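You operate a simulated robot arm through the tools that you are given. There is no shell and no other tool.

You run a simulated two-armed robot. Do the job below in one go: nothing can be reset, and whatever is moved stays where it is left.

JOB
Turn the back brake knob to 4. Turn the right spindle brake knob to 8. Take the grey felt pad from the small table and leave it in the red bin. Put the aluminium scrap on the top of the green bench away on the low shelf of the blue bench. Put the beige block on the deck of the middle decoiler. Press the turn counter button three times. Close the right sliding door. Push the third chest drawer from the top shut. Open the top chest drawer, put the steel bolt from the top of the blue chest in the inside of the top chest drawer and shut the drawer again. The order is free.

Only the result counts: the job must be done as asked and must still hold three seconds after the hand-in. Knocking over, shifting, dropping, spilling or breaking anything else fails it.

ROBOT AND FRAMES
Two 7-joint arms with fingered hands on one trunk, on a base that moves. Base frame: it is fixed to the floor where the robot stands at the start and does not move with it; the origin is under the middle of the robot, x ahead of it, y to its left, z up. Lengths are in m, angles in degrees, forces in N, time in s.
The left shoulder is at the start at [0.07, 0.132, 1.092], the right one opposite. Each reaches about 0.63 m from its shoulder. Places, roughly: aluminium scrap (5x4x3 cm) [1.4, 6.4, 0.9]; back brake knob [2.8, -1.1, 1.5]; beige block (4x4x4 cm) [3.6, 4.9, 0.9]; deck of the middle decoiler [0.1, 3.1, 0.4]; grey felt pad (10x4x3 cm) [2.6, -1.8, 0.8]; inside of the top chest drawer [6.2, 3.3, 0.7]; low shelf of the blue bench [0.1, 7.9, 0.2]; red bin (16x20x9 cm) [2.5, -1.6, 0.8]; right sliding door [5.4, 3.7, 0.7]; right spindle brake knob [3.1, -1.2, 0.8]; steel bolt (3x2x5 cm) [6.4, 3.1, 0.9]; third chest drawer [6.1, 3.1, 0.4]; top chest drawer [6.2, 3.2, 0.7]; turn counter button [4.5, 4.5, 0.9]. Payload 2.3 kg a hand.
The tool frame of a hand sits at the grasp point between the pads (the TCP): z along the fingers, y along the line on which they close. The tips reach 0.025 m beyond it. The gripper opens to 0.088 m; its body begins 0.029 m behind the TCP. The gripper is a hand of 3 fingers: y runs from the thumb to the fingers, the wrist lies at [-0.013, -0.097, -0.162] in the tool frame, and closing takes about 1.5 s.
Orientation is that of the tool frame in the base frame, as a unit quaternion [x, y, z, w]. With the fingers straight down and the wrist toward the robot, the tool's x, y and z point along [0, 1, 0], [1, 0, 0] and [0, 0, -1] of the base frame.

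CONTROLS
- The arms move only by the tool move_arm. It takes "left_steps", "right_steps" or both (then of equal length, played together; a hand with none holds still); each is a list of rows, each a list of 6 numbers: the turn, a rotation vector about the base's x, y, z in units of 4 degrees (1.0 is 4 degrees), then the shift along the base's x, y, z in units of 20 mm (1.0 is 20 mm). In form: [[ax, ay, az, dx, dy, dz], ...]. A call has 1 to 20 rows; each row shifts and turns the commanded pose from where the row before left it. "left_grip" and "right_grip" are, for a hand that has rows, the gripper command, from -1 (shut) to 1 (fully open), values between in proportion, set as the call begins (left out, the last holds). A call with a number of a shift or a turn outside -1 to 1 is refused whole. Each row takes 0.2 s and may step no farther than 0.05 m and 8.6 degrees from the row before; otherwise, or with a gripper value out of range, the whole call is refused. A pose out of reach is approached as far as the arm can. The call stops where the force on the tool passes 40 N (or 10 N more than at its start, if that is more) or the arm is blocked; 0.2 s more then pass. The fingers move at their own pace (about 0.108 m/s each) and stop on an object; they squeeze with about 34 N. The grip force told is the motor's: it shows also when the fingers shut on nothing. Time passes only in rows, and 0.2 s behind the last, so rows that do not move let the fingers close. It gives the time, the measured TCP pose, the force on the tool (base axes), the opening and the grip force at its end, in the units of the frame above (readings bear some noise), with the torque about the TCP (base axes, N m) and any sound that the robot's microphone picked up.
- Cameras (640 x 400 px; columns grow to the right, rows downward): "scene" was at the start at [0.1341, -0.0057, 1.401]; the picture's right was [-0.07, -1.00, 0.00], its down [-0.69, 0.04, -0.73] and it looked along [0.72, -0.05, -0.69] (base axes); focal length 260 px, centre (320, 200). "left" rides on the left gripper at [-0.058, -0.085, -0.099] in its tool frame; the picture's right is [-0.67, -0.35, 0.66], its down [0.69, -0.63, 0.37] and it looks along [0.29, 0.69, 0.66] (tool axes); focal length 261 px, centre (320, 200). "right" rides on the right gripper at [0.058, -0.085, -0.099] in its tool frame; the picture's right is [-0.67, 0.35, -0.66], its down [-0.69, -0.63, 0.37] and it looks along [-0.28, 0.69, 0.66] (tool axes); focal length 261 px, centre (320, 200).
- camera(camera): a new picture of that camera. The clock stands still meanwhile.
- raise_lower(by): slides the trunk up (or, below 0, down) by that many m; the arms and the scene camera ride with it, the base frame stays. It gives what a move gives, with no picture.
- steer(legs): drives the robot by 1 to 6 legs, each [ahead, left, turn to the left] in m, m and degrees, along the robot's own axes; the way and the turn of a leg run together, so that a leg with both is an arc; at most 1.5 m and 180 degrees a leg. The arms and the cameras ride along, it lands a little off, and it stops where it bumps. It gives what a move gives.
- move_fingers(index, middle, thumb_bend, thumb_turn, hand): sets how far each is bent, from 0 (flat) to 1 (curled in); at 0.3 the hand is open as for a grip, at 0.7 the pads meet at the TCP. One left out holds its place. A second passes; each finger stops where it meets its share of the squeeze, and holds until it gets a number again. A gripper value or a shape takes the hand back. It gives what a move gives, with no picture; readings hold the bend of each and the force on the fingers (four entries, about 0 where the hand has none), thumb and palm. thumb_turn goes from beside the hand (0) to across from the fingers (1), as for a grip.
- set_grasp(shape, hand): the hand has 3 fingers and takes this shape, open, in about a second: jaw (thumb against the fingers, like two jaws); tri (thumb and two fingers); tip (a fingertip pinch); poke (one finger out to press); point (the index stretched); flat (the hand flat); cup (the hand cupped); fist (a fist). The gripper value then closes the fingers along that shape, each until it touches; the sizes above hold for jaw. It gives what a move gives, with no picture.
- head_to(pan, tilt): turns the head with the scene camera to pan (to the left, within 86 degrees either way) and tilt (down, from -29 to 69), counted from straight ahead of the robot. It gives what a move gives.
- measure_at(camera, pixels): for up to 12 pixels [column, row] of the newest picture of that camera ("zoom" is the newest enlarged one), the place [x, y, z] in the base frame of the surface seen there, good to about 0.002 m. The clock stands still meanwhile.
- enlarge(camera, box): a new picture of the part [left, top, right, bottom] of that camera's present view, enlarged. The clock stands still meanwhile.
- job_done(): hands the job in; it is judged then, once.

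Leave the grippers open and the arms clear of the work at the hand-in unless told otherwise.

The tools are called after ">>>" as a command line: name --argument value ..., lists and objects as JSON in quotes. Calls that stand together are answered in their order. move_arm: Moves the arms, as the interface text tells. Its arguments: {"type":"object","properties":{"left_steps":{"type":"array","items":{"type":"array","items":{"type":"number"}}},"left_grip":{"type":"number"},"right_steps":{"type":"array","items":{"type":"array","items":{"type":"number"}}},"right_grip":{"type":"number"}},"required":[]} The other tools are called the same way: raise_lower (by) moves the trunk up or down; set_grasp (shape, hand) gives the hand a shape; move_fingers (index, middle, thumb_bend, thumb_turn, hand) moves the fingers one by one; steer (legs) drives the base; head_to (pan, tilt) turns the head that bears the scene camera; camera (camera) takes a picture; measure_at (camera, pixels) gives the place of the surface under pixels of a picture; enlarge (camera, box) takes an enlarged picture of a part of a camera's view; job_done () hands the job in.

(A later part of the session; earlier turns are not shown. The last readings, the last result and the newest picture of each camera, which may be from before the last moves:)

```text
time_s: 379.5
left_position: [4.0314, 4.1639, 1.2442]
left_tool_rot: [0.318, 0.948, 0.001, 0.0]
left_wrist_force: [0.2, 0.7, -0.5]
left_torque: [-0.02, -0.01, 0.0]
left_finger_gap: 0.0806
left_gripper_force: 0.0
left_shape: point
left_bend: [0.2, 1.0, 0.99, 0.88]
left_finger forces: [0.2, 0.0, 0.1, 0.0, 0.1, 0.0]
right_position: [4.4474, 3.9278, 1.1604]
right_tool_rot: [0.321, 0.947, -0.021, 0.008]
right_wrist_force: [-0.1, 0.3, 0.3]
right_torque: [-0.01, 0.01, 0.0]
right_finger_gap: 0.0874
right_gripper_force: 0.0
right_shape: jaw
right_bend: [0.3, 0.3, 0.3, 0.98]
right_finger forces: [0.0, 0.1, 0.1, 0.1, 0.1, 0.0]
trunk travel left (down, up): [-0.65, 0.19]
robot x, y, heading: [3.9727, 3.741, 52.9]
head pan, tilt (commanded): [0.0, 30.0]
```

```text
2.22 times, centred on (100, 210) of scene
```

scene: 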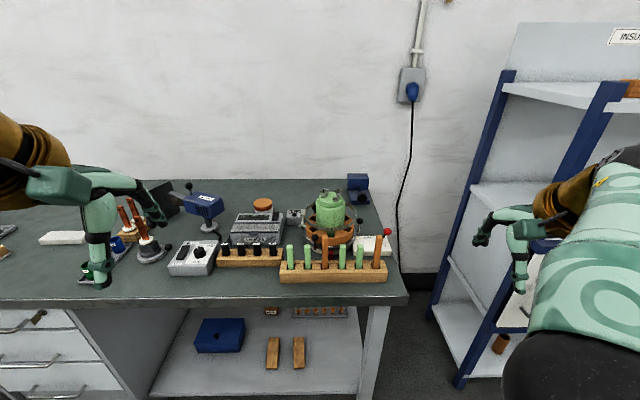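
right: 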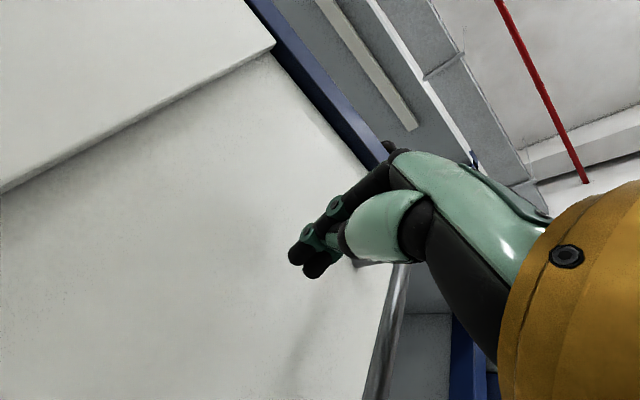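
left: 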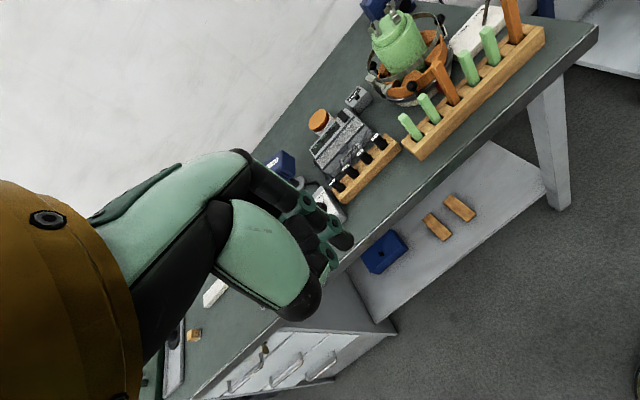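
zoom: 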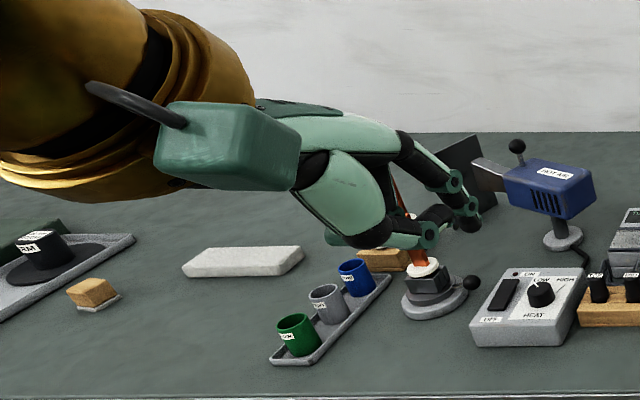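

In "point" the index points obliquely. I instead set: index straight down (0.65), middle curled, thumb open across.

>>> move_fingers --hand "left" --index 0.65 --middle 1.0 --thumb_bend 0.2 --thumb_turn 1.0

>>> enlarge --camera "left" --box '[160, 120, 420, 340]'

>>> enlarge --camera "scene" --box '[20, 120, 180, 300]'

>>> measure_at --camera "zoom" --pixels '[[425, 260], [425, 270], [420, 240], [340, 240], [345, 260]]'

```text
time_s: 380.5
left_position: [4.0318, 4.1647, 1.243]
left_tool_rot: [0.317, 0.948, 0.001, -0.001]
left_wrist_force: [0.6, -0.1, -0.4]
left_torque: [0.0, -0.03, -0.01]
left_finger_gap: 0.0534
left_gripper_force: 0.1
left_shape: fingers
left_bend: [0.65, 1.0, 0.2, 0.97]
left_finger forces: [0.0, 0.0, 0.0, 0.1, 0.0, 0.0]
right_position: [4.4474, 3.9285, 1.1614]
right_tool_rot: [0.321, 0.947, -0.021, 0.008]
right_wrist_force: [-0.2, -0.3, -0.2]
right_torque: [0.0, 0.0, -0.02]
right_finger_gap: 0.0879
right_gripper_force: 0.0
right_shape: jaw
right_bend: [0.3, 0.3, 0.3, 0.98]
right_finger forces: [0.0, 0.0, 0.0, 0.0, 0.0, 0.0]
trunk travel left (down, up): [-0.65, 0.19]
robot x, y, heading: [3.976, 3.7434, 52.8]
head pan, tilt (commanded): [0.0, 30.0]
```

```text
1.82 times, centred on (290, 230) of left
```

zoom: 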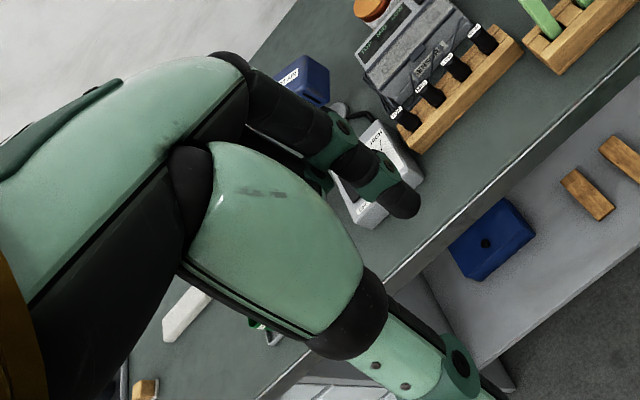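

```text
2.22 times, centred on (100, 210) of scene
```

zoom: 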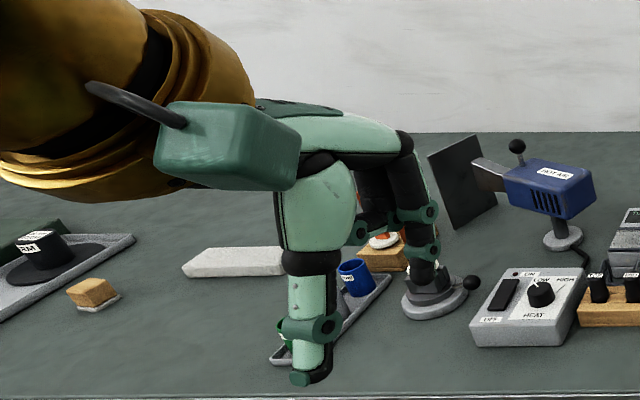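

```text
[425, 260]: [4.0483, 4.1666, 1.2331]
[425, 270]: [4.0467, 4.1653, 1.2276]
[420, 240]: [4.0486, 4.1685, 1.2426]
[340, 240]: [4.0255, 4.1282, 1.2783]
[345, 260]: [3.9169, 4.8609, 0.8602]
```

I measure the thumb tip and index tip heights.

>>> measure_at --camera "zoom" --pixels '[[310, 378], [318, 350], [425, 274], [415, 280], [430, 278], [345, 235]]'

```text
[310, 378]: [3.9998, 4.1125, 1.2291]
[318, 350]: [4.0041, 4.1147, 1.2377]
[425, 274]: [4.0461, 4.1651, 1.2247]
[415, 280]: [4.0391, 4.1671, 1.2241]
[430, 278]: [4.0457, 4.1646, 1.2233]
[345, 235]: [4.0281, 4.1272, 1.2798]
```

I try thumb fully curled across instead (bend 1, turn 1) with the index at 0.65, and measure heights again.

>>> move_fingers --hand "left" --index 0.6 --middle 1.0 --thumb_bend 1.0 --thumb_turn 1.0

>>> enlarge --camera "scene" --box '[60, 150, 150, 260]'

>>> enlarge --camera "left" --box '[160, 120, 420, 340]'

```text
time_s: 381.5
left_position: [4.0319, 4.1648, 1.2435]
left_tool_rot: [0.318, 0.948, 0.001, 0.0]
left_wrist_force: [0.4, 0.2, -1.1]
left_torque: [0.0, -0.01, 0.04]
left_finger_gap: 0.0064
left_gripper_force: 0.0
left_shape: fingers
left_bend: [0.52, 1.0, 0.9, 1.0]
left_finger forces: [0.0, 0.0, 0.0, 0.0, 0.0, 0.1]
right_position: [4.4485, 3.9291, 1.1616]
right_tool_rot: [0.321, 0.947, -0.021, 0.009]
right_wrist_force: [-0.4, -0.4, -0.7]
right_torque: [0.0, 0.01, -0.01]
right_finger_gap: 0.0878
right_gripper_force: 0.1
right_shape: jaw
right_bend: [0.3, 0.3, 0.3, 0.98]
right_finger forces: [0.0, 0.0, 0.0, 0.0, 0.1, 0.0]
trunk travel left (down, up): [-0.65, 0.19]
robot x, y, heading: [3.9772, 3.7402, 52.9]
head pan, tilt (commanded): [0.0, 30.0]
```

```text
3.64 times, centred on (105, 205) of scene
```

zoom: 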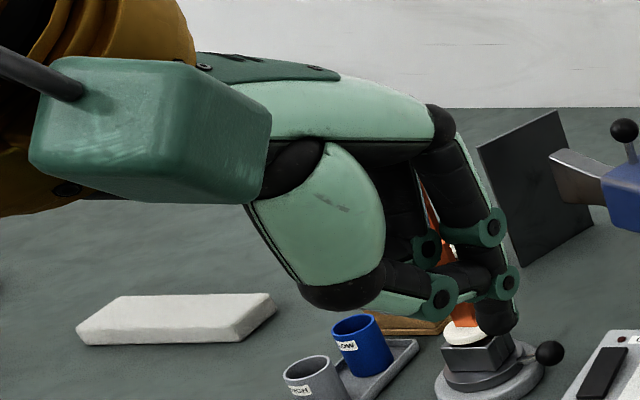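

```text
1.82 times, centred on (290, 230) of left
```

zoom: 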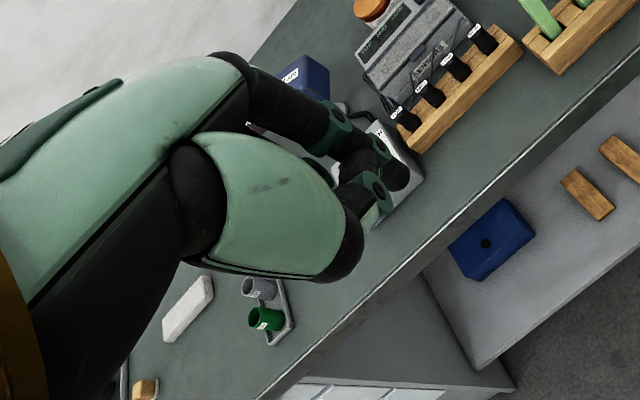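

Now the index tip is the lowest point with the thumb tucked behind. I measure its position relative to the TCP.

>>> enlarge --camera "scene" --box '[100, 180, 180, 260]'

>>> measure_at --camera "zoom" --pixels '[[389, 286], [389, 296], [380, 290], [400, 290], [300, 270], [340, 225], [325, 260], [390, 240]]'

```text
5.00 times, centred on (140, 220) of scene
```

zoom: 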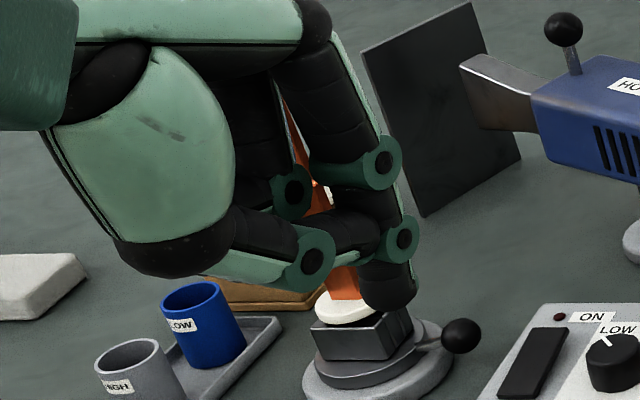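

```text
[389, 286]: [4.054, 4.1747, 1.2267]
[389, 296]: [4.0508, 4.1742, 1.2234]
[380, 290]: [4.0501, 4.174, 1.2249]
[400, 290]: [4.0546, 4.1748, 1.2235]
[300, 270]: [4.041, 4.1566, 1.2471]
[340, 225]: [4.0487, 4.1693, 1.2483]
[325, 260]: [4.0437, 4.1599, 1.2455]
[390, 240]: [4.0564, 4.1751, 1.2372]
```

The index tip sits ≈26 mm ahead, 12 mm right and 24 mm below the TCP. I drive 0.29 m up to the bench with both hands high.

>>> steer --legs '[[0.29, 0, 1.1]]'

>>> head_to --pan 0 --tilt 50

>>> camera --camera "scene"

```text
time_s: 383.5
left_position: [4.1914, 4.3972, 1.2438]
left_tool_rot: [0.306, 0.952, 0.002, 0.0]
left_wrist_force: [0.4, -0.8, 0.0]
left_torque: [0.0, 0.01, 0.02]
left_finger_gap: 0.0064
left_gripper_force: 0.0
left_shape: fingers
left_bend: [0.52, 1.0, 0.9, 1.0]
left_finger forces: [0.0, 0.0, 0.0, 0.0, 0.0, 0.0]
right_position: [4.6134, 4.1702, 1.1622]
right_tool_rot: [0.309, 0.951, -0.02, 0.009]
right_wrist_force: [0.6, -0.8, 0.6]
right_torque: [0.01, -0.04, -0.02]
right_finger_gap: 0.0878
right_gripper_force: 0.1
right_shape: jaw
right_bend: [0.3, 0.3, 0.3, 0.98]
right_finger forces: [0.0, 0.0, 0.0, 0.0, 0.0, 0.1]
trunk travel left (down, up): [-0.65, 0.19]
robot x, y, heading: [4.1481, 3.975, 54.2]
head pan, tilt (commanded): [0.0, 30.0]
```

```text
time_s: 384.3
left_position: [4.1928, 4.3992, 1.2429]
left_tool_rot: [0.308, 0.951, 0.002, 0.0]
left_wrist_force: [-0.5, 0.2, -0.2]
left_torque: [-0.01, 0.01, -0.04]
left_finger_gap: 0.0064
left_gripper_force: 0.2
left_shape: fingers
left_bend: [0.52, 1.0, 0.9, 1.0]
left_finger forces: [0.0, 0.0, 0.0, 0.0, 0.0, 0.1]
right_position: [4.614, 4.1731, 1.1606]
right_tool_rot: [0.31, 0.951, -0.021, 0.008]
right_wrist_force: [-0.1, -0.2, -1.0]
right_torque: [-0.01, 0.01, 0.01]
right_finger_gap: 0.088
right_gripper_force: 0.1
right_shape: jaw
right_bend: [0.3, 0.3, 0.3, 0.98]
right_finger forces: [0.0, 0.0, 0.0, 0.1, 0.1, 0.1]
trunk travel left (down, up): [-0.65, 0.19]
robot x, y, heading: [4.1463, 3.9726, 54.4]
head pan, tilt (commanded): [0.0, 50.0]
```

```text
taken
```

scene: 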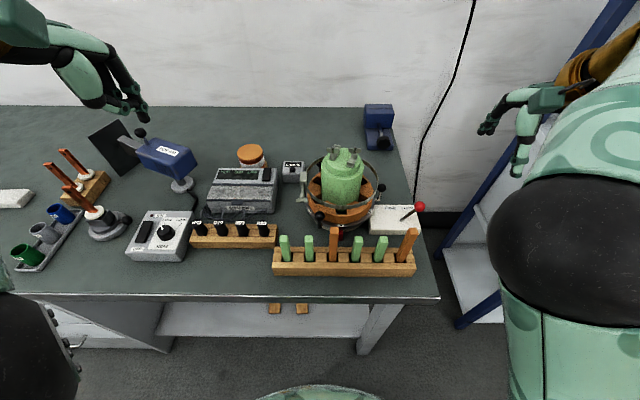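

I enlarge the counter from this closer view and measure the button and clamp.

>>> enlarge --camera "scene" --box '[240, 130, 360, 220]'

>>> measure_at --camera "zoom" --pixels '[[290, 200], [290, 190], [290, 180], [340, 150], [250, 200], [330, 200], [355, 245], [375, 215], [395, 150], [180, 220], [290, 235], [210, 160]]'

```text
4.44 times, centred on (300, 175) of scene
```

zoom: 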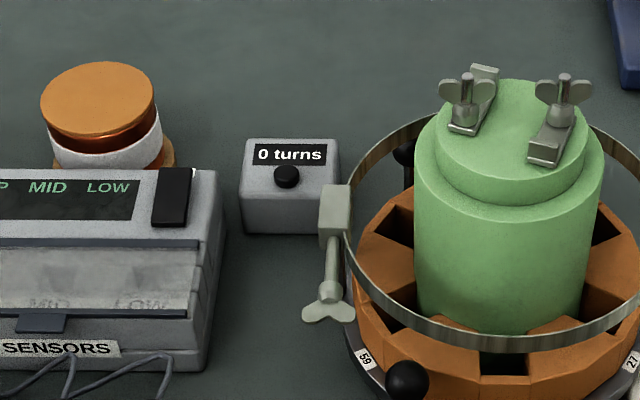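

```text
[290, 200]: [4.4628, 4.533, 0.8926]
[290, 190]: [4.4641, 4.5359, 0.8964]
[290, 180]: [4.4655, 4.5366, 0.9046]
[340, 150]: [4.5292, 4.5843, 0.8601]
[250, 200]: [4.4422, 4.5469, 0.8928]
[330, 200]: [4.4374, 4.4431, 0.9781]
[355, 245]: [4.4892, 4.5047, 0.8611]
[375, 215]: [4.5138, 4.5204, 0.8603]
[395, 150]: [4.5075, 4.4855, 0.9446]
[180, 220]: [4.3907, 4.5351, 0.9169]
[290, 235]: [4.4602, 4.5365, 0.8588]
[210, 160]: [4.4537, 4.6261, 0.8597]
```

Button top ≈(4.467,4.541,0.905). I bring the left hand over it at z≈1.04, yawing 20° right and pitching 15° forward for reach.

>>> move_arm --left_steps '[[0, 0, -1, 0.929, 0.516, -0.3], [0, 0, -1, 0.929, 0.516, -0.3], [0, 0, -1, 0.929, 0.516, -0.6], [0, 0, -1, 0.929, 0.516, -0.8], [0, 0, -1, 0.929, 0.516, -0.8], [0.526, -0.776, 0, 0.929, 0.516, -0.8], [0.526, -0.776, 0, 0.929, 0.516, -0.8], [0.526, -0.776, 0, 0.929, 0.516, -0.8], [0.526, -0.776, 0, 0.929, 0.516, -0.8], [0, 0, 0, 0.929, 0.516, -1], [0, 0, 0, 0.929, 0.516, -1], [0, 0, 0, 0.929, 0.516, -1], [0, 0, 0, 0.929, 0.516, -1], [0, 0, 0, 0, 0, 0]]'

>>> enlarge --camera "scene" --box '[220, 100, 380, 220]'

>>> camera --camera "left"

```text
time_s: 387.3
left_position: [4.4355, 4.5335, 1.0425]
left_tool_rot: [0.464, 0.876, 0.116, 0.061]
left_wrist_force: [-0.7, 0.0, 0.5]
left_torque: [0.01, 0.04, -0.02]
left_finger_gap: 0.0068
left_gripper_force: 0.0
left_shape: fingers
left_bend: [0.51, 1.0, 0.9, 1.0]
left_finger forces: [0.0, 0.0, 0.0, 0.0, 0.0, 0.1]
right_position: [4.6162, 4.172, 1.163]
right_tool_rot: [0.309, 0.951, -0.021, 0.009]
right_wrist_force: [0.1, 0.8, 1.1]
right_torque: [0.02, -0.02, -0.01]
right_finger_gap: 0.0879
right_gripper_force: 0.0
right_shape: jaw
right_bend: [0.3, 0.3, 0.3, 0.98]
right_finger forces: [0.0, 0.0, 0.1, 0.0, 0.0, 0.0]
trunk travel left (down, up): [-0.65, 0.19]
robot x, y, heading: [4.1507, 3.9761, 54.5]
head pan, tilt (commanded): [0.0, 50.0]
```

```text
3.33 times, centred on (300, 160) of scene
```

zoom: 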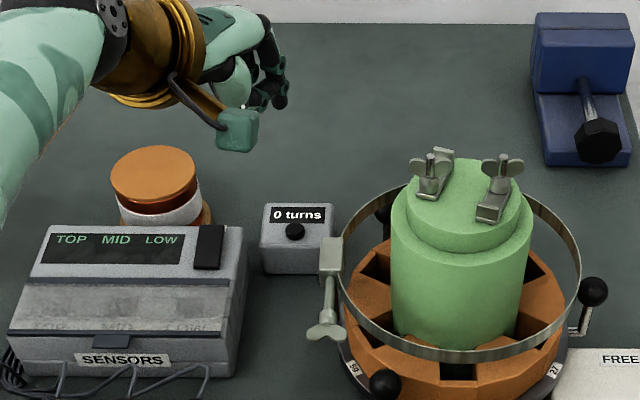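

```text
taken
```

left: 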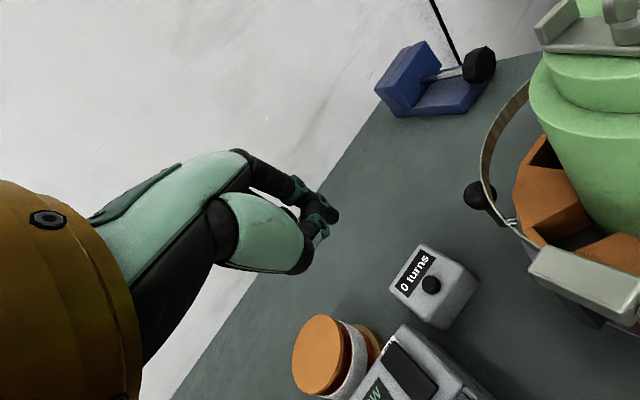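

I measure the actual fingertip and the button from the hand camera.

>>> measure_at --camera "left" --pixels '[[333, 216], [330, 222], [326, 212], [431, 285], [428, 282], [434, 288], [320, 238], [540, 270]]'

>>> measure_at --camera "zoom" --pixels '[[280, 102], [282, 95], [278, 88], [295, 230], [295, 226]]'

```text
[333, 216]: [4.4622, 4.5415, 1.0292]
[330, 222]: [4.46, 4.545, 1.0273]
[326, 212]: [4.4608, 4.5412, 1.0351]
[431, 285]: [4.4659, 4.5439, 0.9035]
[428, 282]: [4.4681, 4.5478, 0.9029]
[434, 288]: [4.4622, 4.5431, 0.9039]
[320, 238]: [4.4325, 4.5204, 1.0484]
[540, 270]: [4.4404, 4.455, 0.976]
```

```text
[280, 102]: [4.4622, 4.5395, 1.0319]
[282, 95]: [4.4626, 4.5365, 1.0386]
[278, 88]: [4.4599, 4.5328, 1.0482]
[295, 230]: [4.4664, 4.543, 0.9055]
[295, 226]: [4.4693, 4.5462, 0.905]
```

Fingertip and button line up within 1–2 mm. I descend 9 cm and check.

>>> move_arm --left_steps '[[0, 0, 0, 0.02, 0.01, -1], [0, 0, 0, 0, 0, -1], [0, 0, 0, 0, 0, -1], [0, 0, 0, 0, 0, -1], [0, 0, 0, 0, 0, -0.5], [0, 0, 0, 0, 0, 0]]'

>>> camera --camera "left"

>>> enlarge --camera "scene" --box '[250, 120, 350, 200]'

```text
time_s: 388.7
left_position: [4.4358, 4.5331, 0.953]
left_tool_rot: [0.464, 0.876, 0.117, 0.06]
left_wrist_force: [0.3, 0.5, 0.0]
left_torque: [-0.01, -0.03, -0.03]
left_finger_gap: 0.0067
left_gripper_force: 0.1
left_shape: fingers
left_bend: [0.51, 1.0, 0.9, 1.0]
left_finger forces: [0.1, 0.1, 0.0, 0.0, 0.0, 0.0]
right_position: [4.6157, 4.1715, 1.1615]
right_tool_rot: [0.31, 0.951, -0.022, 0.009]
right_wrist_force: [0.5, 0.0, 0.2]
right_torque: [-0.02, -0.02, 0.02]
right_finger_gap: 0.0877
right_gripper_force: 0.1
right_shape: jaw
right_bend: [0.3, 0.3, 0.3, 0.98]
right_finger forces: [0.0, 0.0, 0.0, 0.0, 0.0, 0.0]
trunk travel left (down, up): [-0.65, 0.19]
robot x, y, heading: [4.1472, 3.9796, 54.6]
head pan, tilt (commanded): [0.0, 50.0]
```

```text
taken
```

left: 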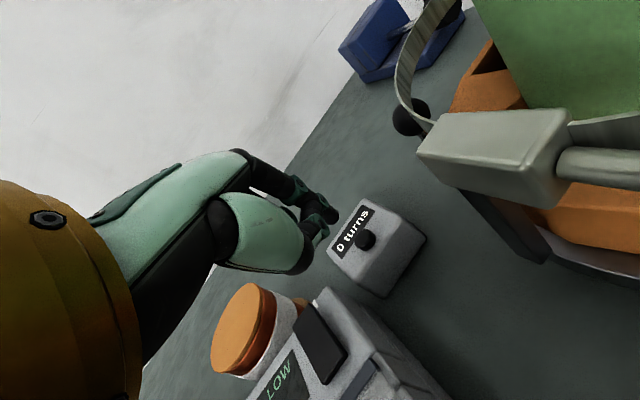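

```text
5.00 times, centred on (300, 160) of scene
```

zoom: 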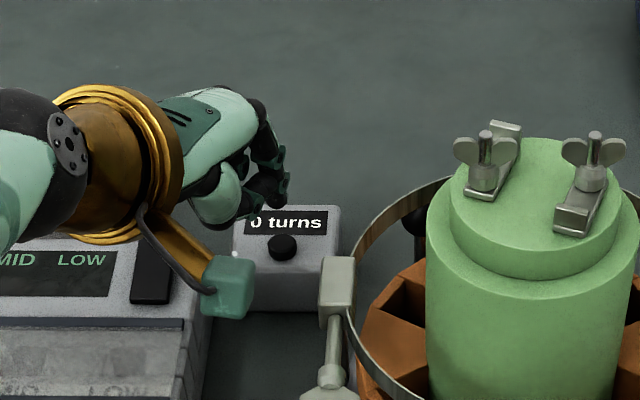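

I zoom in tighter on the fingertip versus the button.

>>> enlarge --camera "scene" --box '[275, 145, 310, 190]'

>>> measure_at --camera "zoom" --pixels '[[240, 155], [265, 160], [220, 175], [245, 130], [320, 265], [210, 190], [270, 130]]'

>>> enlarge --camera "left" --box '[260, 150, 420, 300]'

>>> measure_at --camera "zoom" --pixels '[[270, 185], [290, 180], [230, 225], [375, 235], [385, 240], [255, 215]]'

```text
8.89 times, centred on (292, 168) of scene
```

zoom: 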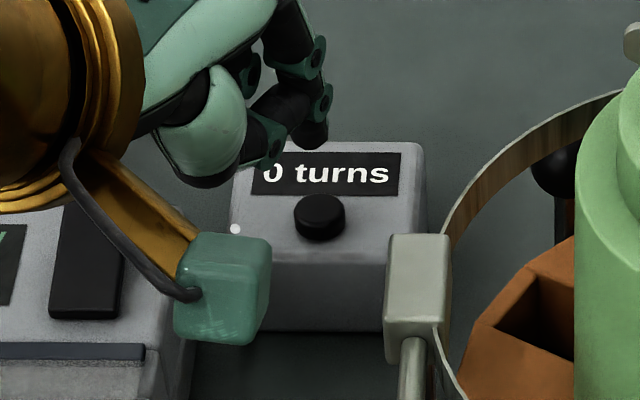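

```text
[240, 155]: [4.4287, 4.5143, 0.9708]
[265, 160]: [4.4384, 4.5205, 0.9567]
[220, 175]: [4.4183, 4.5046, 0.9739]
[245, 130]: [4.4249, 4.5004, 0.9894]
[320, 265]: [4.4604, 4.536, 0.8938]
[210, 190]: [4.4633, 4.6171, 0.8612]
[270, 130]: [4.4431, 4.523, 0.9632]
```

```text
2.67 times, centred on (340, 225) of left
```

zoom: 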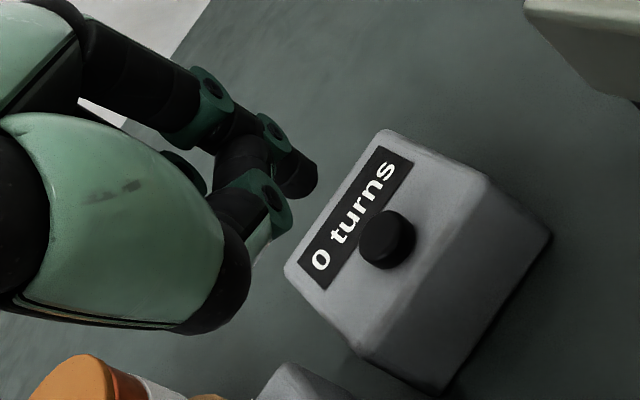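

```text
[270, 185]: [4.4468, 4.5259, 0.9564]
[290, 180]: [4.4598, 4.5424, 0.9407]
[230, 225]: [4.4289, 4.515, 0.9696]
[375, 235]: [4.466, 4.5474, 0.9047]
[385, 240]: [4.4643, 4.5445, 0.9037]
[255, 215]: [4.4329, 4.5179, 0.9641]
```

Aligned. I press down slowly: first press.

>>> move_arm --left_steps '[[0, 0, 0, 0, 0, -1], [0, 0, 0, 0, 0, -0.4], [0, 0, 0, 0, 0, -0.2], [0, 0, 0, 0, 0, -0.2], [0, 0, 0, 0, 0, 0]]'

>>> enlarge --camera "scene" --box '[275, 145, 310, 190]'

>>> enlarge --camera "left" --box '[260, 150, 420, 300]'

```text
time_s: 389.9
left_position: [4.4341, 4.5326, 0.918]
left_tool_rot: [0.463, 0.877, 0.117, 0.061]
left_wrist_force: [0.3, 0.3, 4.0]
left_torque: [0.03, -0.12, -0.01]
left_finger_gap: 0.0076
left_gripper_force: 2.5
left_shape: fingers
left_bend: [0.5, 1.0, 0.91, 1.0]
left_finger forces: [4.4, 0.0, 0.1, 0.0, 0.1, 0.0]
right_position: [4.614, 4.1721, 1.1627]
right_tool_rot: [0.31, 0.951, -0.022, 0.008]
right_wrist_force: [-0.2, 0.8, 0.1]
right_torque: [-0.02, 0.0, 0.01]
right_finger_gap: 0.0877
right_gripper_force: 0.1
right_shape: jaw
right_bend: [0.3, 0.3, 0.3, 0.98]
right_finger forces: [0.0, 0.0, 0.0, 0.1, 0.0, 0.0]
trunk travel left (down, up): [-0.65, 0.19]
robot x, y, heading: [4.146, 3.9773, 54.2]
head pan, tilt (commanded): [0.0, 50.0]
heard: click
```

```text
8.89 times, centred on (292, 168) of scene
```

zoom: 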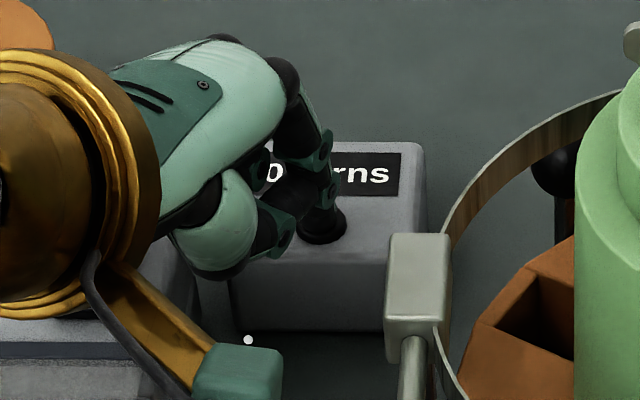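

```text
2.67 times, centred on (340, 225) of left
```

zoom: 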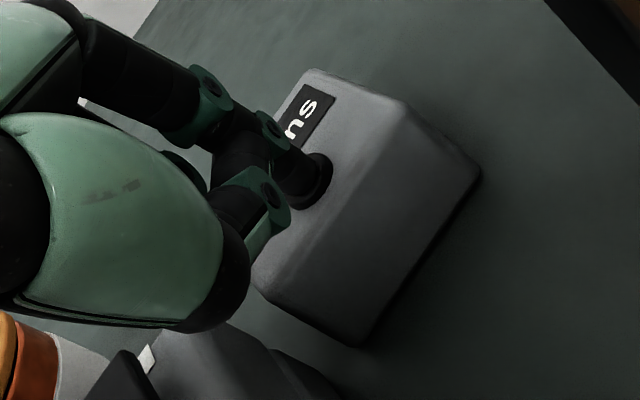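

I heard one click. I lift 1.5 cm and read the display.

>>> move_arm --left_steps '[[0, 0, 0, 0, 0, 0.5], [0, 0, 0, 0, 0, 0.5], [0, 0, 0, 0, 0, 0]]'

>>> enlarge --camera "scene" --box '[275, 145, 310, 190]'

>>> enlarge --camera "left" --box '[260, 150, 420, 300]'

```text
time_s: 390.7
left_position: [4.4336, 4.5325, 0.9385]
left_tool_rot: [0.464, 0.876, 0.115, 0.061]
left_wrist_force: [-0.3, 0.0, 0.0]
left_torque: [0.05, 0.01, 0.02]
left_finger_gap: 0.0071
left_gripper_force: 0.0
left_shape: fingers
left_bend: [0.5, 1.0, 0.91, 1.0]
left_finger forces: [0.1, 0.1, 0.0, 0.0, 0.0, 0.0]
right_position: [4.6153, 4.1718, 1.1621]
right_tool_rot: [0.309, 0.951, -0.021, 0.009]
right_wrist_force: [-0.2, 0.1, 0.0]
right_torque: [0.01, -0.01, 0.04]
right_finger_gap: 0.0875
right_gripper_force: 0.1
right_shape: jaw
right_bend: [0.3, 0.3, 0.3, 0.98]
right_finger forces: [0.0, 0.1, 0.1, 0.0, 0.0, 0.1]
trunk travel left (down, up): [-0.65, 0.19]
robot x, y, heading: [4.1498, 3.9793, 54.5]
head pan, tilt (commanded): [0.0, 50.0]
```

```text
8.89 times, centred on (292, 168) of scene
```

zoom: 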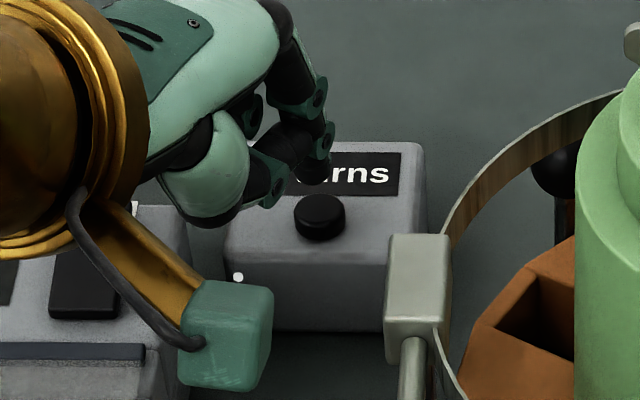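

```text
2.67 times, centred on (340, 225) of left
```

zoom: 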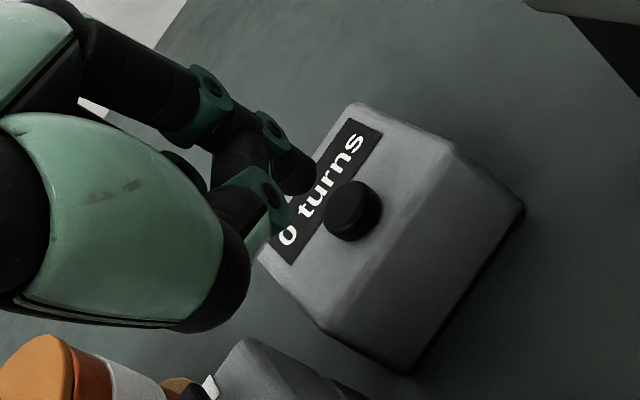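

The display text stays "0 turns", but the press gave one clear click. I press a second time the same way.

>>> move_arm --left_steps '[[0, 0, 0, 0, 0, -0.5], [0, 0, 0, 0, 0, -0.3], [0, 0, 0, 0, 0, -0.2], [0, 0, 0, 0, 0, -0.1], [0, 0, 0, 0, 0, 0]]'

>>> move_arm --left_steps '[[0, 0, 0, 0, 0, 0.5], [0, 0, 0, 0, 0, 0.6], [0, 0, 0, 0, 0, 0]]'

>>> enlarge --camera "left" --box '[260, 150, 420, 300]'

```text
time_s: 391.9
left_position: [4.4337, 4.5327, 0.9159]
left_tool_rot: [0.463, 0.876, 0.119, 0.061]
left_wrist_force: [-1.2, 1.1, 7.0]
left_torque: [0.13, -0.22, 0.08]
left_finger_gap: 0.0083
left_gripper_force: 3.9
left_shape: fingers
left_bend: [0.49, 1.0, 0.91, 1.0]
left_finger forces: [7.1, 0.0, 0.0, 0.0, 0.0, 0.0]
right_position: [4.6128, 4.1711, 1.163]
right_tool_rot: [0.309, 0.951, -0.02, 0.008]
right_wrist_force: [0.6, -0.2, -0.3]
right_torque: [0.0, 0.01, 0.03]
right_finger_gap: 0.0876
right_gripper_force: 0.2
right_shape: jaw
right_bend: [0.3, 0.3, 0.3, 0.98]
right_finger forces: [0.0, 0.1, 0.1, 0.1, 0.0, 0.0]
trunk travel left (down, up): [-0.65, 0.19]
robot x, y, heading: [4.1469, 3.9748, 54.4]
head pan, tilt (commanded): [0.0, 50.0]
heard: click
```

```text
time_s: 392.7
left_position: [4.4348, 4.5325, 0.9368]
left_tool_rot: [0.464, 0.876, 0.115, 0.06]
left_wrist_force: [-0.1, 1.2, 0.0]
left_torque: [0.01, 0.03, 0.02]
left_finger_gap: 0.0075
left_gripper_force: 0.1
left_shape: fingers
left_bend: [0.5, 1.0, 0.91, 1.0]
left_finger forces: [0.0, 0.0, 0.0, 0.0, 0.0, 0.0]
right_position: [4.6153, 4.1722, 1.1618]
right_tool_rot: [0.31, 0.95, -0.021, 0.008]
right_wrist_force: [-0.4, -0.3, 0.2]
right_torque: [0.02, -0.01, -0.04]
right_finger_gap: 0.0875
right_gripper_force: 0.1
right_shape: jaw
right_bend: [0.3, 0.3, 0.3, 0.98]
right_finger forces: [0.0, 0.0, 0.1, 0.0, 0.0, 0.0]
trunk travel left (down, up): [-0.65, 0.19]
robot x, y, heading: [4.1492, 3.9756, 54.3]
head pan, tilt (commanded): [0.0, 50.0]
```

```text
2.67 times, centred on (340, 225) of left
```

zoom: 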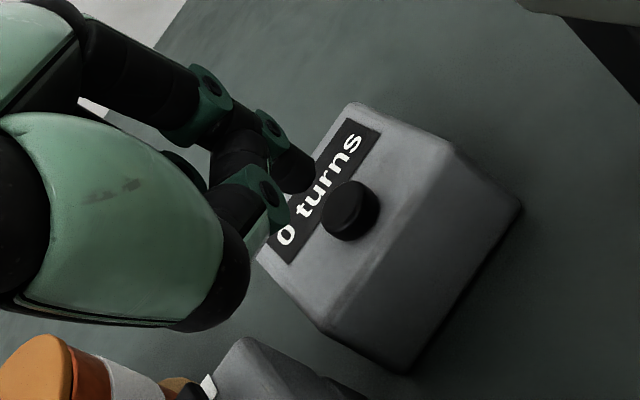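

Second click heard, button released. Third press, then lift away.

>>> move_arm --left_steps '[[0, 0, 0, 0, 0, -0.5], [0, 0, 0, 0, 0, -0.3], [0, 0, 0, 0, 0, -0.2], [0, 0, 0, 0, 0, 0]]'

>>> move_arm --left_steps '[[0, 0, 0, 0, 0, 0.5], [0, 0, 0, 0, 0, 0.6], [0, 0, 0, 0, 0, 1], [0, 0, 0, 0, 0, 1], [0, 0, 0, 0, 0, 1]]'

>>> enlarge --camera "scene" --box '[265, 145, 320, 190]'

```text
time_s: 393.7
left_position: [4.4344, 4.5324, 0.9188]
left_tool_rot: [0.463, 0.876, 0.118, 0.061]
left_wrist_force: [0.8, 0.5, 3.7]
left_torque: [0.11, -0.15, -0.02]
left_finger_gap: 0.0079
left_gripper_force: 1.7
left_shape: fingers
left_bend: [0.49, 1.0, 0.91, 1.0]
left_finger forces: [4.1, 0.0, 0.0, 0.1, 0.0, 0.0]
right_position: [4.6144, 4.1721, 1.1613]
right_tool_rot: [0.31, 0.951, -0.021, 0.009]
right_wrist_force: [0.9, 0.1, -0.3]
right_torque: [-0.03, 0.03, 0.02]
right_finger_gap: 0.0878
right_gripper_force: 0.1
right_shape: jaw
right_bend: [0.3, 0.3, 0.3, 0.98]
right_finger forces: [0.0, 0.0, 0.1, 0.0, 0.0, 0.1]
trunk travel left (down, up): [-0.65, 0.19]
robot x, y, heading: [4.1507, 3.9758, 54.5]
head pan, tilt (commanded): [0.0, 50.0]
heard: click
```

```text
time_s: 394.9
left_position: [4.4356, 4.5325, 0.9981]
left_tool_rot: [0.463, 0.877, 0.116, 0.06]
left_wrist_force: [-0.4, 0.2, -0.1]
left_torque: [0.0, 0.0, 0.01]
left_finger_gap: 0.0077
left_gripper_force: 0.0
left_shape: fingers
left_bend: [0.5, 1.0, 0.91, 1.0]
left_finger forces: [0.0, 0.0, 0.0, 0.0, 0.0, 0.1]
right_position: [4.6144, 4.1715, 1.162]
right_tool_rot: [0.309, 0.951, -0.022, 0.009]
right_wrist_force: [0.9, -0.3, -0.4]
right_torque: [0.02, -0.01, -0.01]
right_finger_gap: 0.0877
right_gripper_force: 0.0
right_shape: jaw
right_bend: [0.3, 0.3, 0.3, 0.98]
right_finger forces: [0.0, 0.1, 0.1, 0.0, 0.0, 0.0]
trunk travel left (down, up): [-0.65, 0.19]
robot x, y, heading: [4.149, 3.9724, 54.3]
head pan, tilt (commanded): [0.0, 50.0]
```

```text
8.89 times, centred on (292, 168) of scene
```

zoom: 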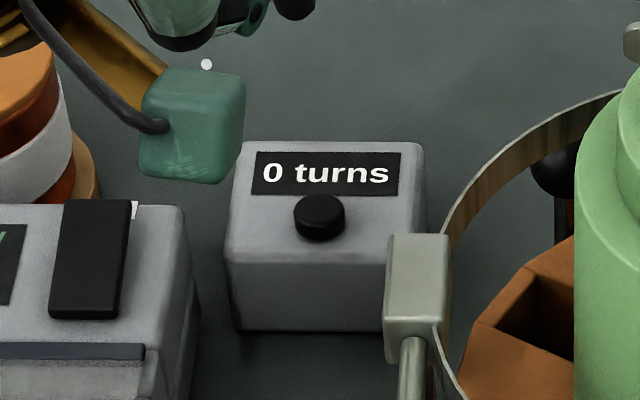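

Three clicks done. I raise the left hand, undo its yaw and pitch, and bring it back toward the robot.

>>> move_arm --left_steps '[[0, 0, 0, 0, 0, 1], [0, 0, 0, 0, 0, 1], [0, 0, 0, 0, 0, 1], [0, 0, 0, 0, 0, 1], [0, 0, 0, 0, 0, 1], [0, 0, 0, -0.929, -0.516, 1], [0, 0, 0, -0.929, -0.516, 1], [-0.526, 0.776, 0, -0.929, -0.516, 1], [-0.526, 0.776, 0, -0.929, -0.516, 1], [-0.526, 0.776, 0, -0.929, -0.516, 1], [-0.526, 0.776, 0, -0.929, -0.516, 1], [0, 0, 1, -0.929, -0.516, 0], [0, 0, 1, -0.929, -0.516, 0], [0, 0, 1, -0.929, -0.516, 0], [0, 0, 1, -0.929, -0.516, 0], [0, 0, 1, -0.929, -0.516, 0]]'

>>> set_grasp --hand "left" --shape "jaw"

>>> steer --legs '[[-0.28, 0, -0.3], [0, 0.75, 0]]'

>>> head_to --pan 15 --tilt 35

>>> camera --camera "scene"

```text
time_s: 398.3
left_position: [4.2516, 4.4518, 1.2688]
left_tool_rot: [0.306, 0.952, 0.001, -0.001]
left_wrist_force: [0.3, -0.7, 1.0]
left_torque: [0.03, -0.02, 0.01]
left_finger_gap: 0.0082
left_gripper_force: 0.0
left_shape: fingers
left_bend: [0.5, 1.0, 0.91, 1.0]
left_finger forces: [0.0, 0.0, 0.0, 0.0, 0.0, 0.1]
left hand out of reach, approached as far as the arm can: row 5, 12, 13, 14, 15, 16
right_position: [4.6137, 4.1718, 1.1626]
right_tool_rot: [0.31, 0.95, -0.022, 0.009]
right_wrist_force: [-0.5, 0.1, -0.9]
right_torque: [-0.03, -0.02, -0.02]
right_finger_gap: 0.0878
right_gripper_force: 0.0
right_shape: jaw
right_bend: [0.3, 0.3, 0.3, 0.98]
right_finger forces: [0.1, 0.0, 0.0, 0.0, 0.0, 0.0]
trunk travel left (down, up): [-0.65, 0.19]
robot x, y, heading: [4.1493, 3.975, 54.4]
head pan, tilt (commanded): [0.0, 50.0]
```

```text
time_s: 399.2
left_position: [4.2527, 4.4523, 1.2691]
left_tool_rot: [0.307, 0.952, 0.0, 0.0]
left_wrist_force: [0.4, 0.3, 0.1]
left_torque: [0.01, 0.01, 0.02]
left_finger_gap: 0.0876
left_gripper_force: 0.1
left_shape: jaw
left_bend: [0.3, 0.3, 0.3, 0.98]
left_finger forces: [0.0, 0.0, 0.0, 0.1, 0.0, 0.0]
right_position: [4.6143, 4.1721, 1.1618]
right_tool_rot: [0.31, 0.95, -0.021, 0.009]
right_wrist_force: [-0.2, -0.3, -0.1]
right_torque: [0.0, -0.03, -0.01]
right_finger_gap: 0.0878
right_gripper_force: 0.2
right_shape: jaw
right_bend: [0.3, 0.3, 0.3, 0.98]
right_finger forces: [0.0, 0.0, 0.1, 0.0, 0.1, 0.0]
trunk travel left (down, up): [-0.65, 0.19]
robot x, y, heading: [4.1486, 3.9772, 54.4]
head pan, tilt (commanded): [0.0, 50.0]
```

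```text
time_s: 404.8
left_position: [3.49, 4.6677, 1.2689]
left_tool_rot: [0.31, 0.951, 0.001, -0.001]
left_wrist_force: [-0.5, 1.0, 0.2]
left_torque: [0.01, 0.01, -0.02]
left_finger_gap: 0.0875
left_gripper_force: 0.1
left_shape: jaw
left_bend: [0.3, 0.3, 0.3, 0.98]
left_finger forces: [0.1, 0.0, 0.0, 0.0, 0.0, 0.0]
right_position: [3.8499, 4.3844, 1.1623]
right_tool_rot: [0.314, 0.949, -0.021, 0.009]
right_wrist_force: [0.7, -0.4, -0.5]
right_torque: [0.0, 0.01, -0.02]
right_finger_gap: 0.0876
right_gripper_force: 0.0
right_shape: jaw
right_bend: [0.3, 0.3, 0.3, 0.98]
right_finger forces: [0.1, 0.0, 0.0, 0.1, 0.1, 0.1]
trunk travel left (down, up): [-0.65, 0.19]
robot x, y, heading: [3.3768, 4.1908, 53.8]
head pan, tilt (commanded): [0.0, 50.0]
```

```text
time_s: 405.6
left_position: [3.4886, 4.6671, 1.2693]
left_tool_rot: [0.31, 0.951, 0.0, -0.001]
left_wrist_force: [0.2, 0.2, 0.4]
left_torque: [0.0, 0.02, -0.05]
left_finger_gap: 0.0877
left_gripper_force: 0.1
left_shape: jaw
left_bend: [0.3, 0.3, 0.3, 0.98]
left_finger forces: [0.1, 0.0, 0.1, 0.1, 0.1, 0.0]
right_position: [3.8485, 4.3845, 1.1613]
right_tool_rot: [0.314, 0.949, -0.021, 0.009]
right_wrist_force: [0.0, -0.5, -1.4]
right_torque: [-0.02, 0.04, 0.02]
right_finger_gap: 0.0878
right_gripper_force: 0.1
right_shape: jaw
right_bend: [0.3, 0.3, 0.3, 0.98]
right_finger forces: [0.0, 0.1, 0.0, 0.1, 0.1, 0.1]
trunk travel left (down, up): [-0.65, 0.19]
robot x, y, heading: [3.3819, 4.1926, 54.0]
head pan, tilt (commanded): [15.0, 35.0]
```

```text
taken
```

scene: 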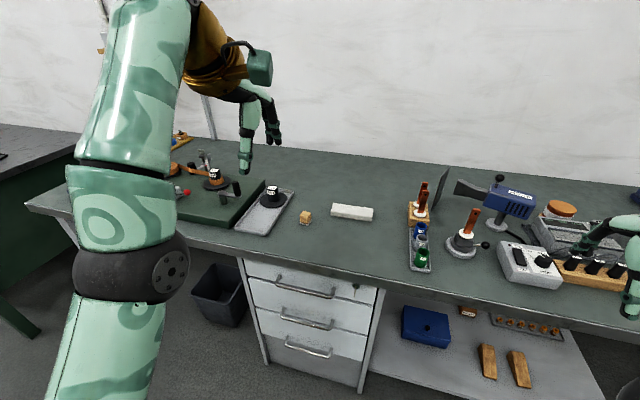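

The beige block is at (305,217). I enlarge and measure it.

>>> enlarge --camera "scene" --box '[260, 180, 390, 250]'

>>> measure_at --camera "zoom" --pixels '[[220, 160], [205, 155], [235, 165], [220, 150], [225, 180], [205, 180], [190, 210], [260, 200], [360, 145], [140, 170], [225, 198], [245, 175]]'

```text
4.92 times, centred on (325, 215) of scene
```

zoom: 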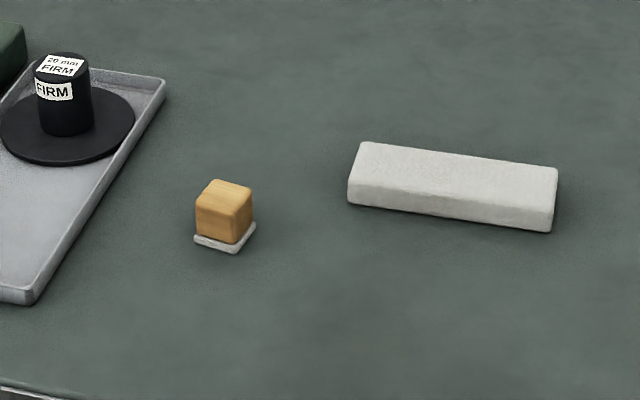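

```text
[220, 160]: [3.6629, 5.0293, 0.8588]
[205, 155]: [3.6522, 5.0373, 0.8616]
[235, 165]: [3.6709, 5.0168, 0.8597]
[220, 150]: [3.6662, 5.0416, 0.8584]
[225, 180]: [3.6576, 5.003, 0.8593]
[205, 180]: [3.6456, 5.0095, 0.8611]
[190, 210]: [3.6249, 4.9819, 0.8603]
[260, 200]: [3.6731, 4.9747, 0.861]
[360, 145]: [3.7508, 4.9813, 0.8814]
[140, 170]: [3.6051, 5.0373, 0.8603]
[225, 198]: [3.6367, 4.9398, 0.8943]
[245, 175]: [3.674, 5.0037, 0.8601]
```

I measure the block's corners.

>>> measure_at --camera "zoom" --pixels '[[225, 195], [202, 198], [230, 208], [248, 192], [216, 185], [200, 220], [225, 225], [243, 215], [200, 238], [232, 248], [252, 230], [215, 232]]'

```text
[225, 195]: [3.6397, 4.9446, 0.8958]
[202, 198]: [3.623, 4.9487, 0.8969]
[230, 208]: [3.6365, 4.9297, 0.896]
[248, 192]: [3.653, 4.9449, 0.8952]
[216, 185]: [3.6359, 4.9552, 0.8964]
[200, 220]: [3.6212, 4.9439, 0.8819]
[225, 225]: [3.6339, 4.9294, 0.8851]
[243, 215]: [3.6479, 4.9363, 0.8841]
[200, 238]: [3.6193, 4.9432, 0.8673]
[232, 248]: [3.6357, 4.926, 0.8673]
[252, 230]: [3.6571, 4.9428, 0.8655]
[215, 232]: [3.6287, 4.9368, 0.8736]
```

Block centre ≈(3.638,4.946), top z 0.896, turned ≈−12° from my heading. I drive 0.18 m ahead and 0.1 m left to reach it with the left hand.

>>> steer --legs '[[0.18, 0.1, 0]]'

>>> head_to --pan 10 --tilt 50

>>> camera --camera "scene"

```text
time_s: 407.2
left_position: [3.5158, 4.8687, 1.2691]
left_tool_rot: [0.311, 0.95, 0.002, -0.001]
left_wrist_force: [0.7, -0.1, 0.4]
left_torque: [0.04, 0.0, -0.01]
left_finger_gap: 0.0874
left_gripper_force: 0.0
left_shape: jaw
left_bend: [0.3, 0.3, 0.3, 0.98]
left_finger forces: [0.1, 0.0, 0.0, 0.0, 0.0, 0.0]
right_position: [3.8772, 4.5847, 1.162]
right_tool_rot: [0.314, 0.949, -0.02, 0.01]
right_wrist_force: [-0.3, 0.2, -0.1]
right_torque: [0.01, 0.01, -0.01]
right_finger_gap: 0.0877
right_gripper_force: 0.1
right_shape: jaw
right_bend: [0.3, 0.3, 0.3, 0.98]
right_finger forces: [0.0, 0.0, 0.0, 0.0, 0.0, 0.1]
trunk travel left (down, up): [-0.65, 0.19]
robot x, y, heading: [3.4075, 4.3947, 54.2]
head pan, tilt (commanded): [15.0, 35.0]
```

```text
time_s: 408.0
left_position: [3.517, 4.8719, 1.2695]
left_tool_rot: [0.31, 0.951, 0.0, -0.002]
left_wrist_force: [-0.4, 0.2, -0.1]
left_torque: [0.0, 0.02, 0.01]
left_finger_gap: 0.0879
left_gripper_force: 0.0
left_shape: jaw
left_bend: [0.3, 0.3, 0.3, 0.98]
left_finger forces: [0.0, 0.1, 0.0, 0.0, 0.0, 0.0]
right_position: [3.8765, 4.5878, 1.161]
right_tool_rot: [0.314, 0.949, -0.021, 0.009]
right_wrist_force: [-0.2, -0.3, 0.1]
right_torque: [0.01, 0.03, 0.0]
right_finger_gap: 0.0877
right_gripper_force: 0.0
right_shape: jaw
right_bend: [0.3, 0.3, 0.3, 0.98]
right_finger forces: [0.1, 0.2, 0.0, 0.0, 0.0, 0.1]
trunk travel left (down, up): [-0.65, 0.19]
robot x, y, heading: [3.4032, 4.3937, 53.7]
head pan, tilt (commanded): [10.0, 50.0]
```

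```text
taken
```

scene: 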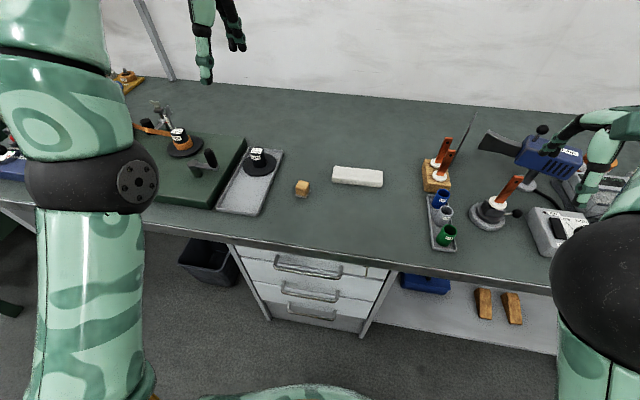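

I enlarge the block from this view for a precise centre and orientation.

>>> enlarge --camera "scene" --box '[275, 165, 330, 205]'

>>> measure_at --camera "zoom" --pixels '[[312, 170], [295, 175], [315, 182], [335, 165], [318, 155], [290, 215], [315, 225], [345, 200], [320, 200]]'

```text
10.00 times, centred on (302, 185) of scene
```

zoom: 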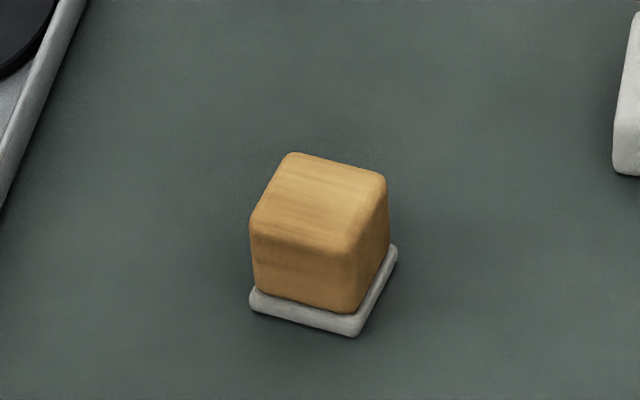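

```text
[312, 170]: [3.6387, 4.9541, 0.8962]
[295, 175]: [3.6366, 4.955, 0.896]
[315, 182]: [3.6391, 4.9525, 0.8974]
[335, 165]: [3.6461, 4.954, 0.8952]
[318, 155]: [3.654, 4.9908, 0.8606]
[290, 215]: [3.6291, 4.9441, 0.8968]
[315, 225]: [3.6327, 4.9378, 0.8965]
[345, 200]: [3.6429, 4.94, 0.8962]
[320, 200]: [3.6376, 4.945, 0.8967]
```

Block centre (3.6376,4.945). I move the left hand above it, yawing −15° to match the block, gripper partly open.

>>> move_arm --left_steps '[[0, 0, -0.92, 0.861, 0.522, -0.5], [0, 0, -0.92, 0.861, 0.522, -1], [0, 0, -0.92, 0.861, 0.522, -1], [0, 0, -0.92, 0.861, 0.522, -1], [0, 0, 0, 0.861, 0.522, -1], [0, 0, 0, 0.861, 0.522, -1], [0, 0, 0, 0.861, 0.522, -1], [0, 0, 0, 0, 0, -1], [0, 0, 0, 0, 0, -1], [0, 0, 0, 0, 0, -1], [0, 0, 0, 0, 0, -1], [0, 0, 0, 0, 0, -1], [0, 0, 0, 0, 0, -1], [0, 0, 0, 0, 0, -1], [0, 0, 0, 0, 0, -1], [0, 0, 0, 0, 0, 0]]' --left_grip 0.4

>>> camera --camera "left"

>>> enlarge --camera "scene" --box '[230, 120, 390, 230]'

```text
time_s: 411.4
left_position: [3.65, 4.9591, 0.9796]
left_tool_rot: [0.43, 0.903, 0.0, 0.0]
left_wrist_force: [1.0, -0.5, -0.1]
left_torque: [-0.04, -0.01, 0.01]
left_finger_gap: 0.0619
left_gripper_force: 0.0
left_shape: jaw
left_bend: [0.27, 0.37, 0.58, 0.99]
left_finger forces: [0.0, 0.0, 0.1, 0.1, 0.1, 0.1]
left hand out of reach, approached as far as the arm can: row 1, 4, 6, 8, 9, 10, 11, 12, 13, 14, 15
right_position: [3.8768, 4.5876, 1.1609]
right_tool_rot: [0.314, 0.949, -0.021, 0.008]
right_wrist_force: [-0.4, 0.3, -0.3]
right_torque: [0.03, -0.01, -0.03]
right_finger_gap: 0.088
right_gripper_force: 0.1
right_shape: jaw
right_bend: [0.3, 0.3, 0.3, 0.98]
right_finger forces: [0.0, 0.0, 0.0, 0.0, 0.1, 0.0]
trunk travel left (down, up): [-0.65, 0.19]
robot x, y, heading: [3.4098, 4.3967, 53.8]
head pan, tilt (commanded): [10.0, 50.0]
```

```text
taken
```

left: 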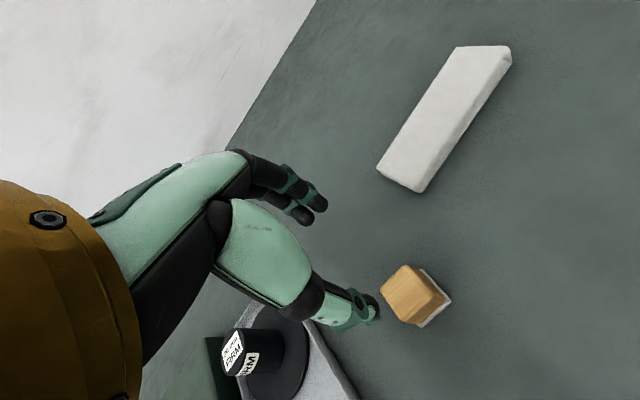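

```text
3.64 times, centred on (310, 175) of scene
```

zoom: 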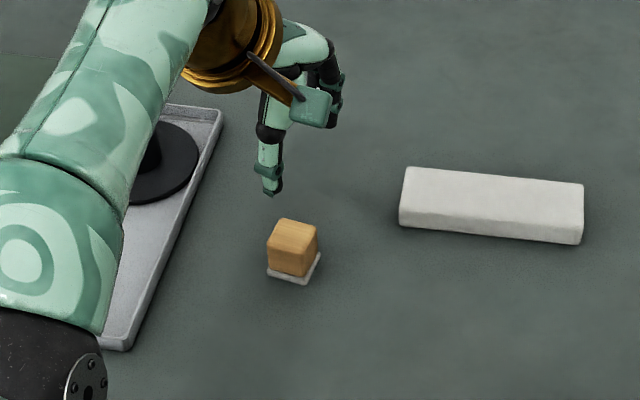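

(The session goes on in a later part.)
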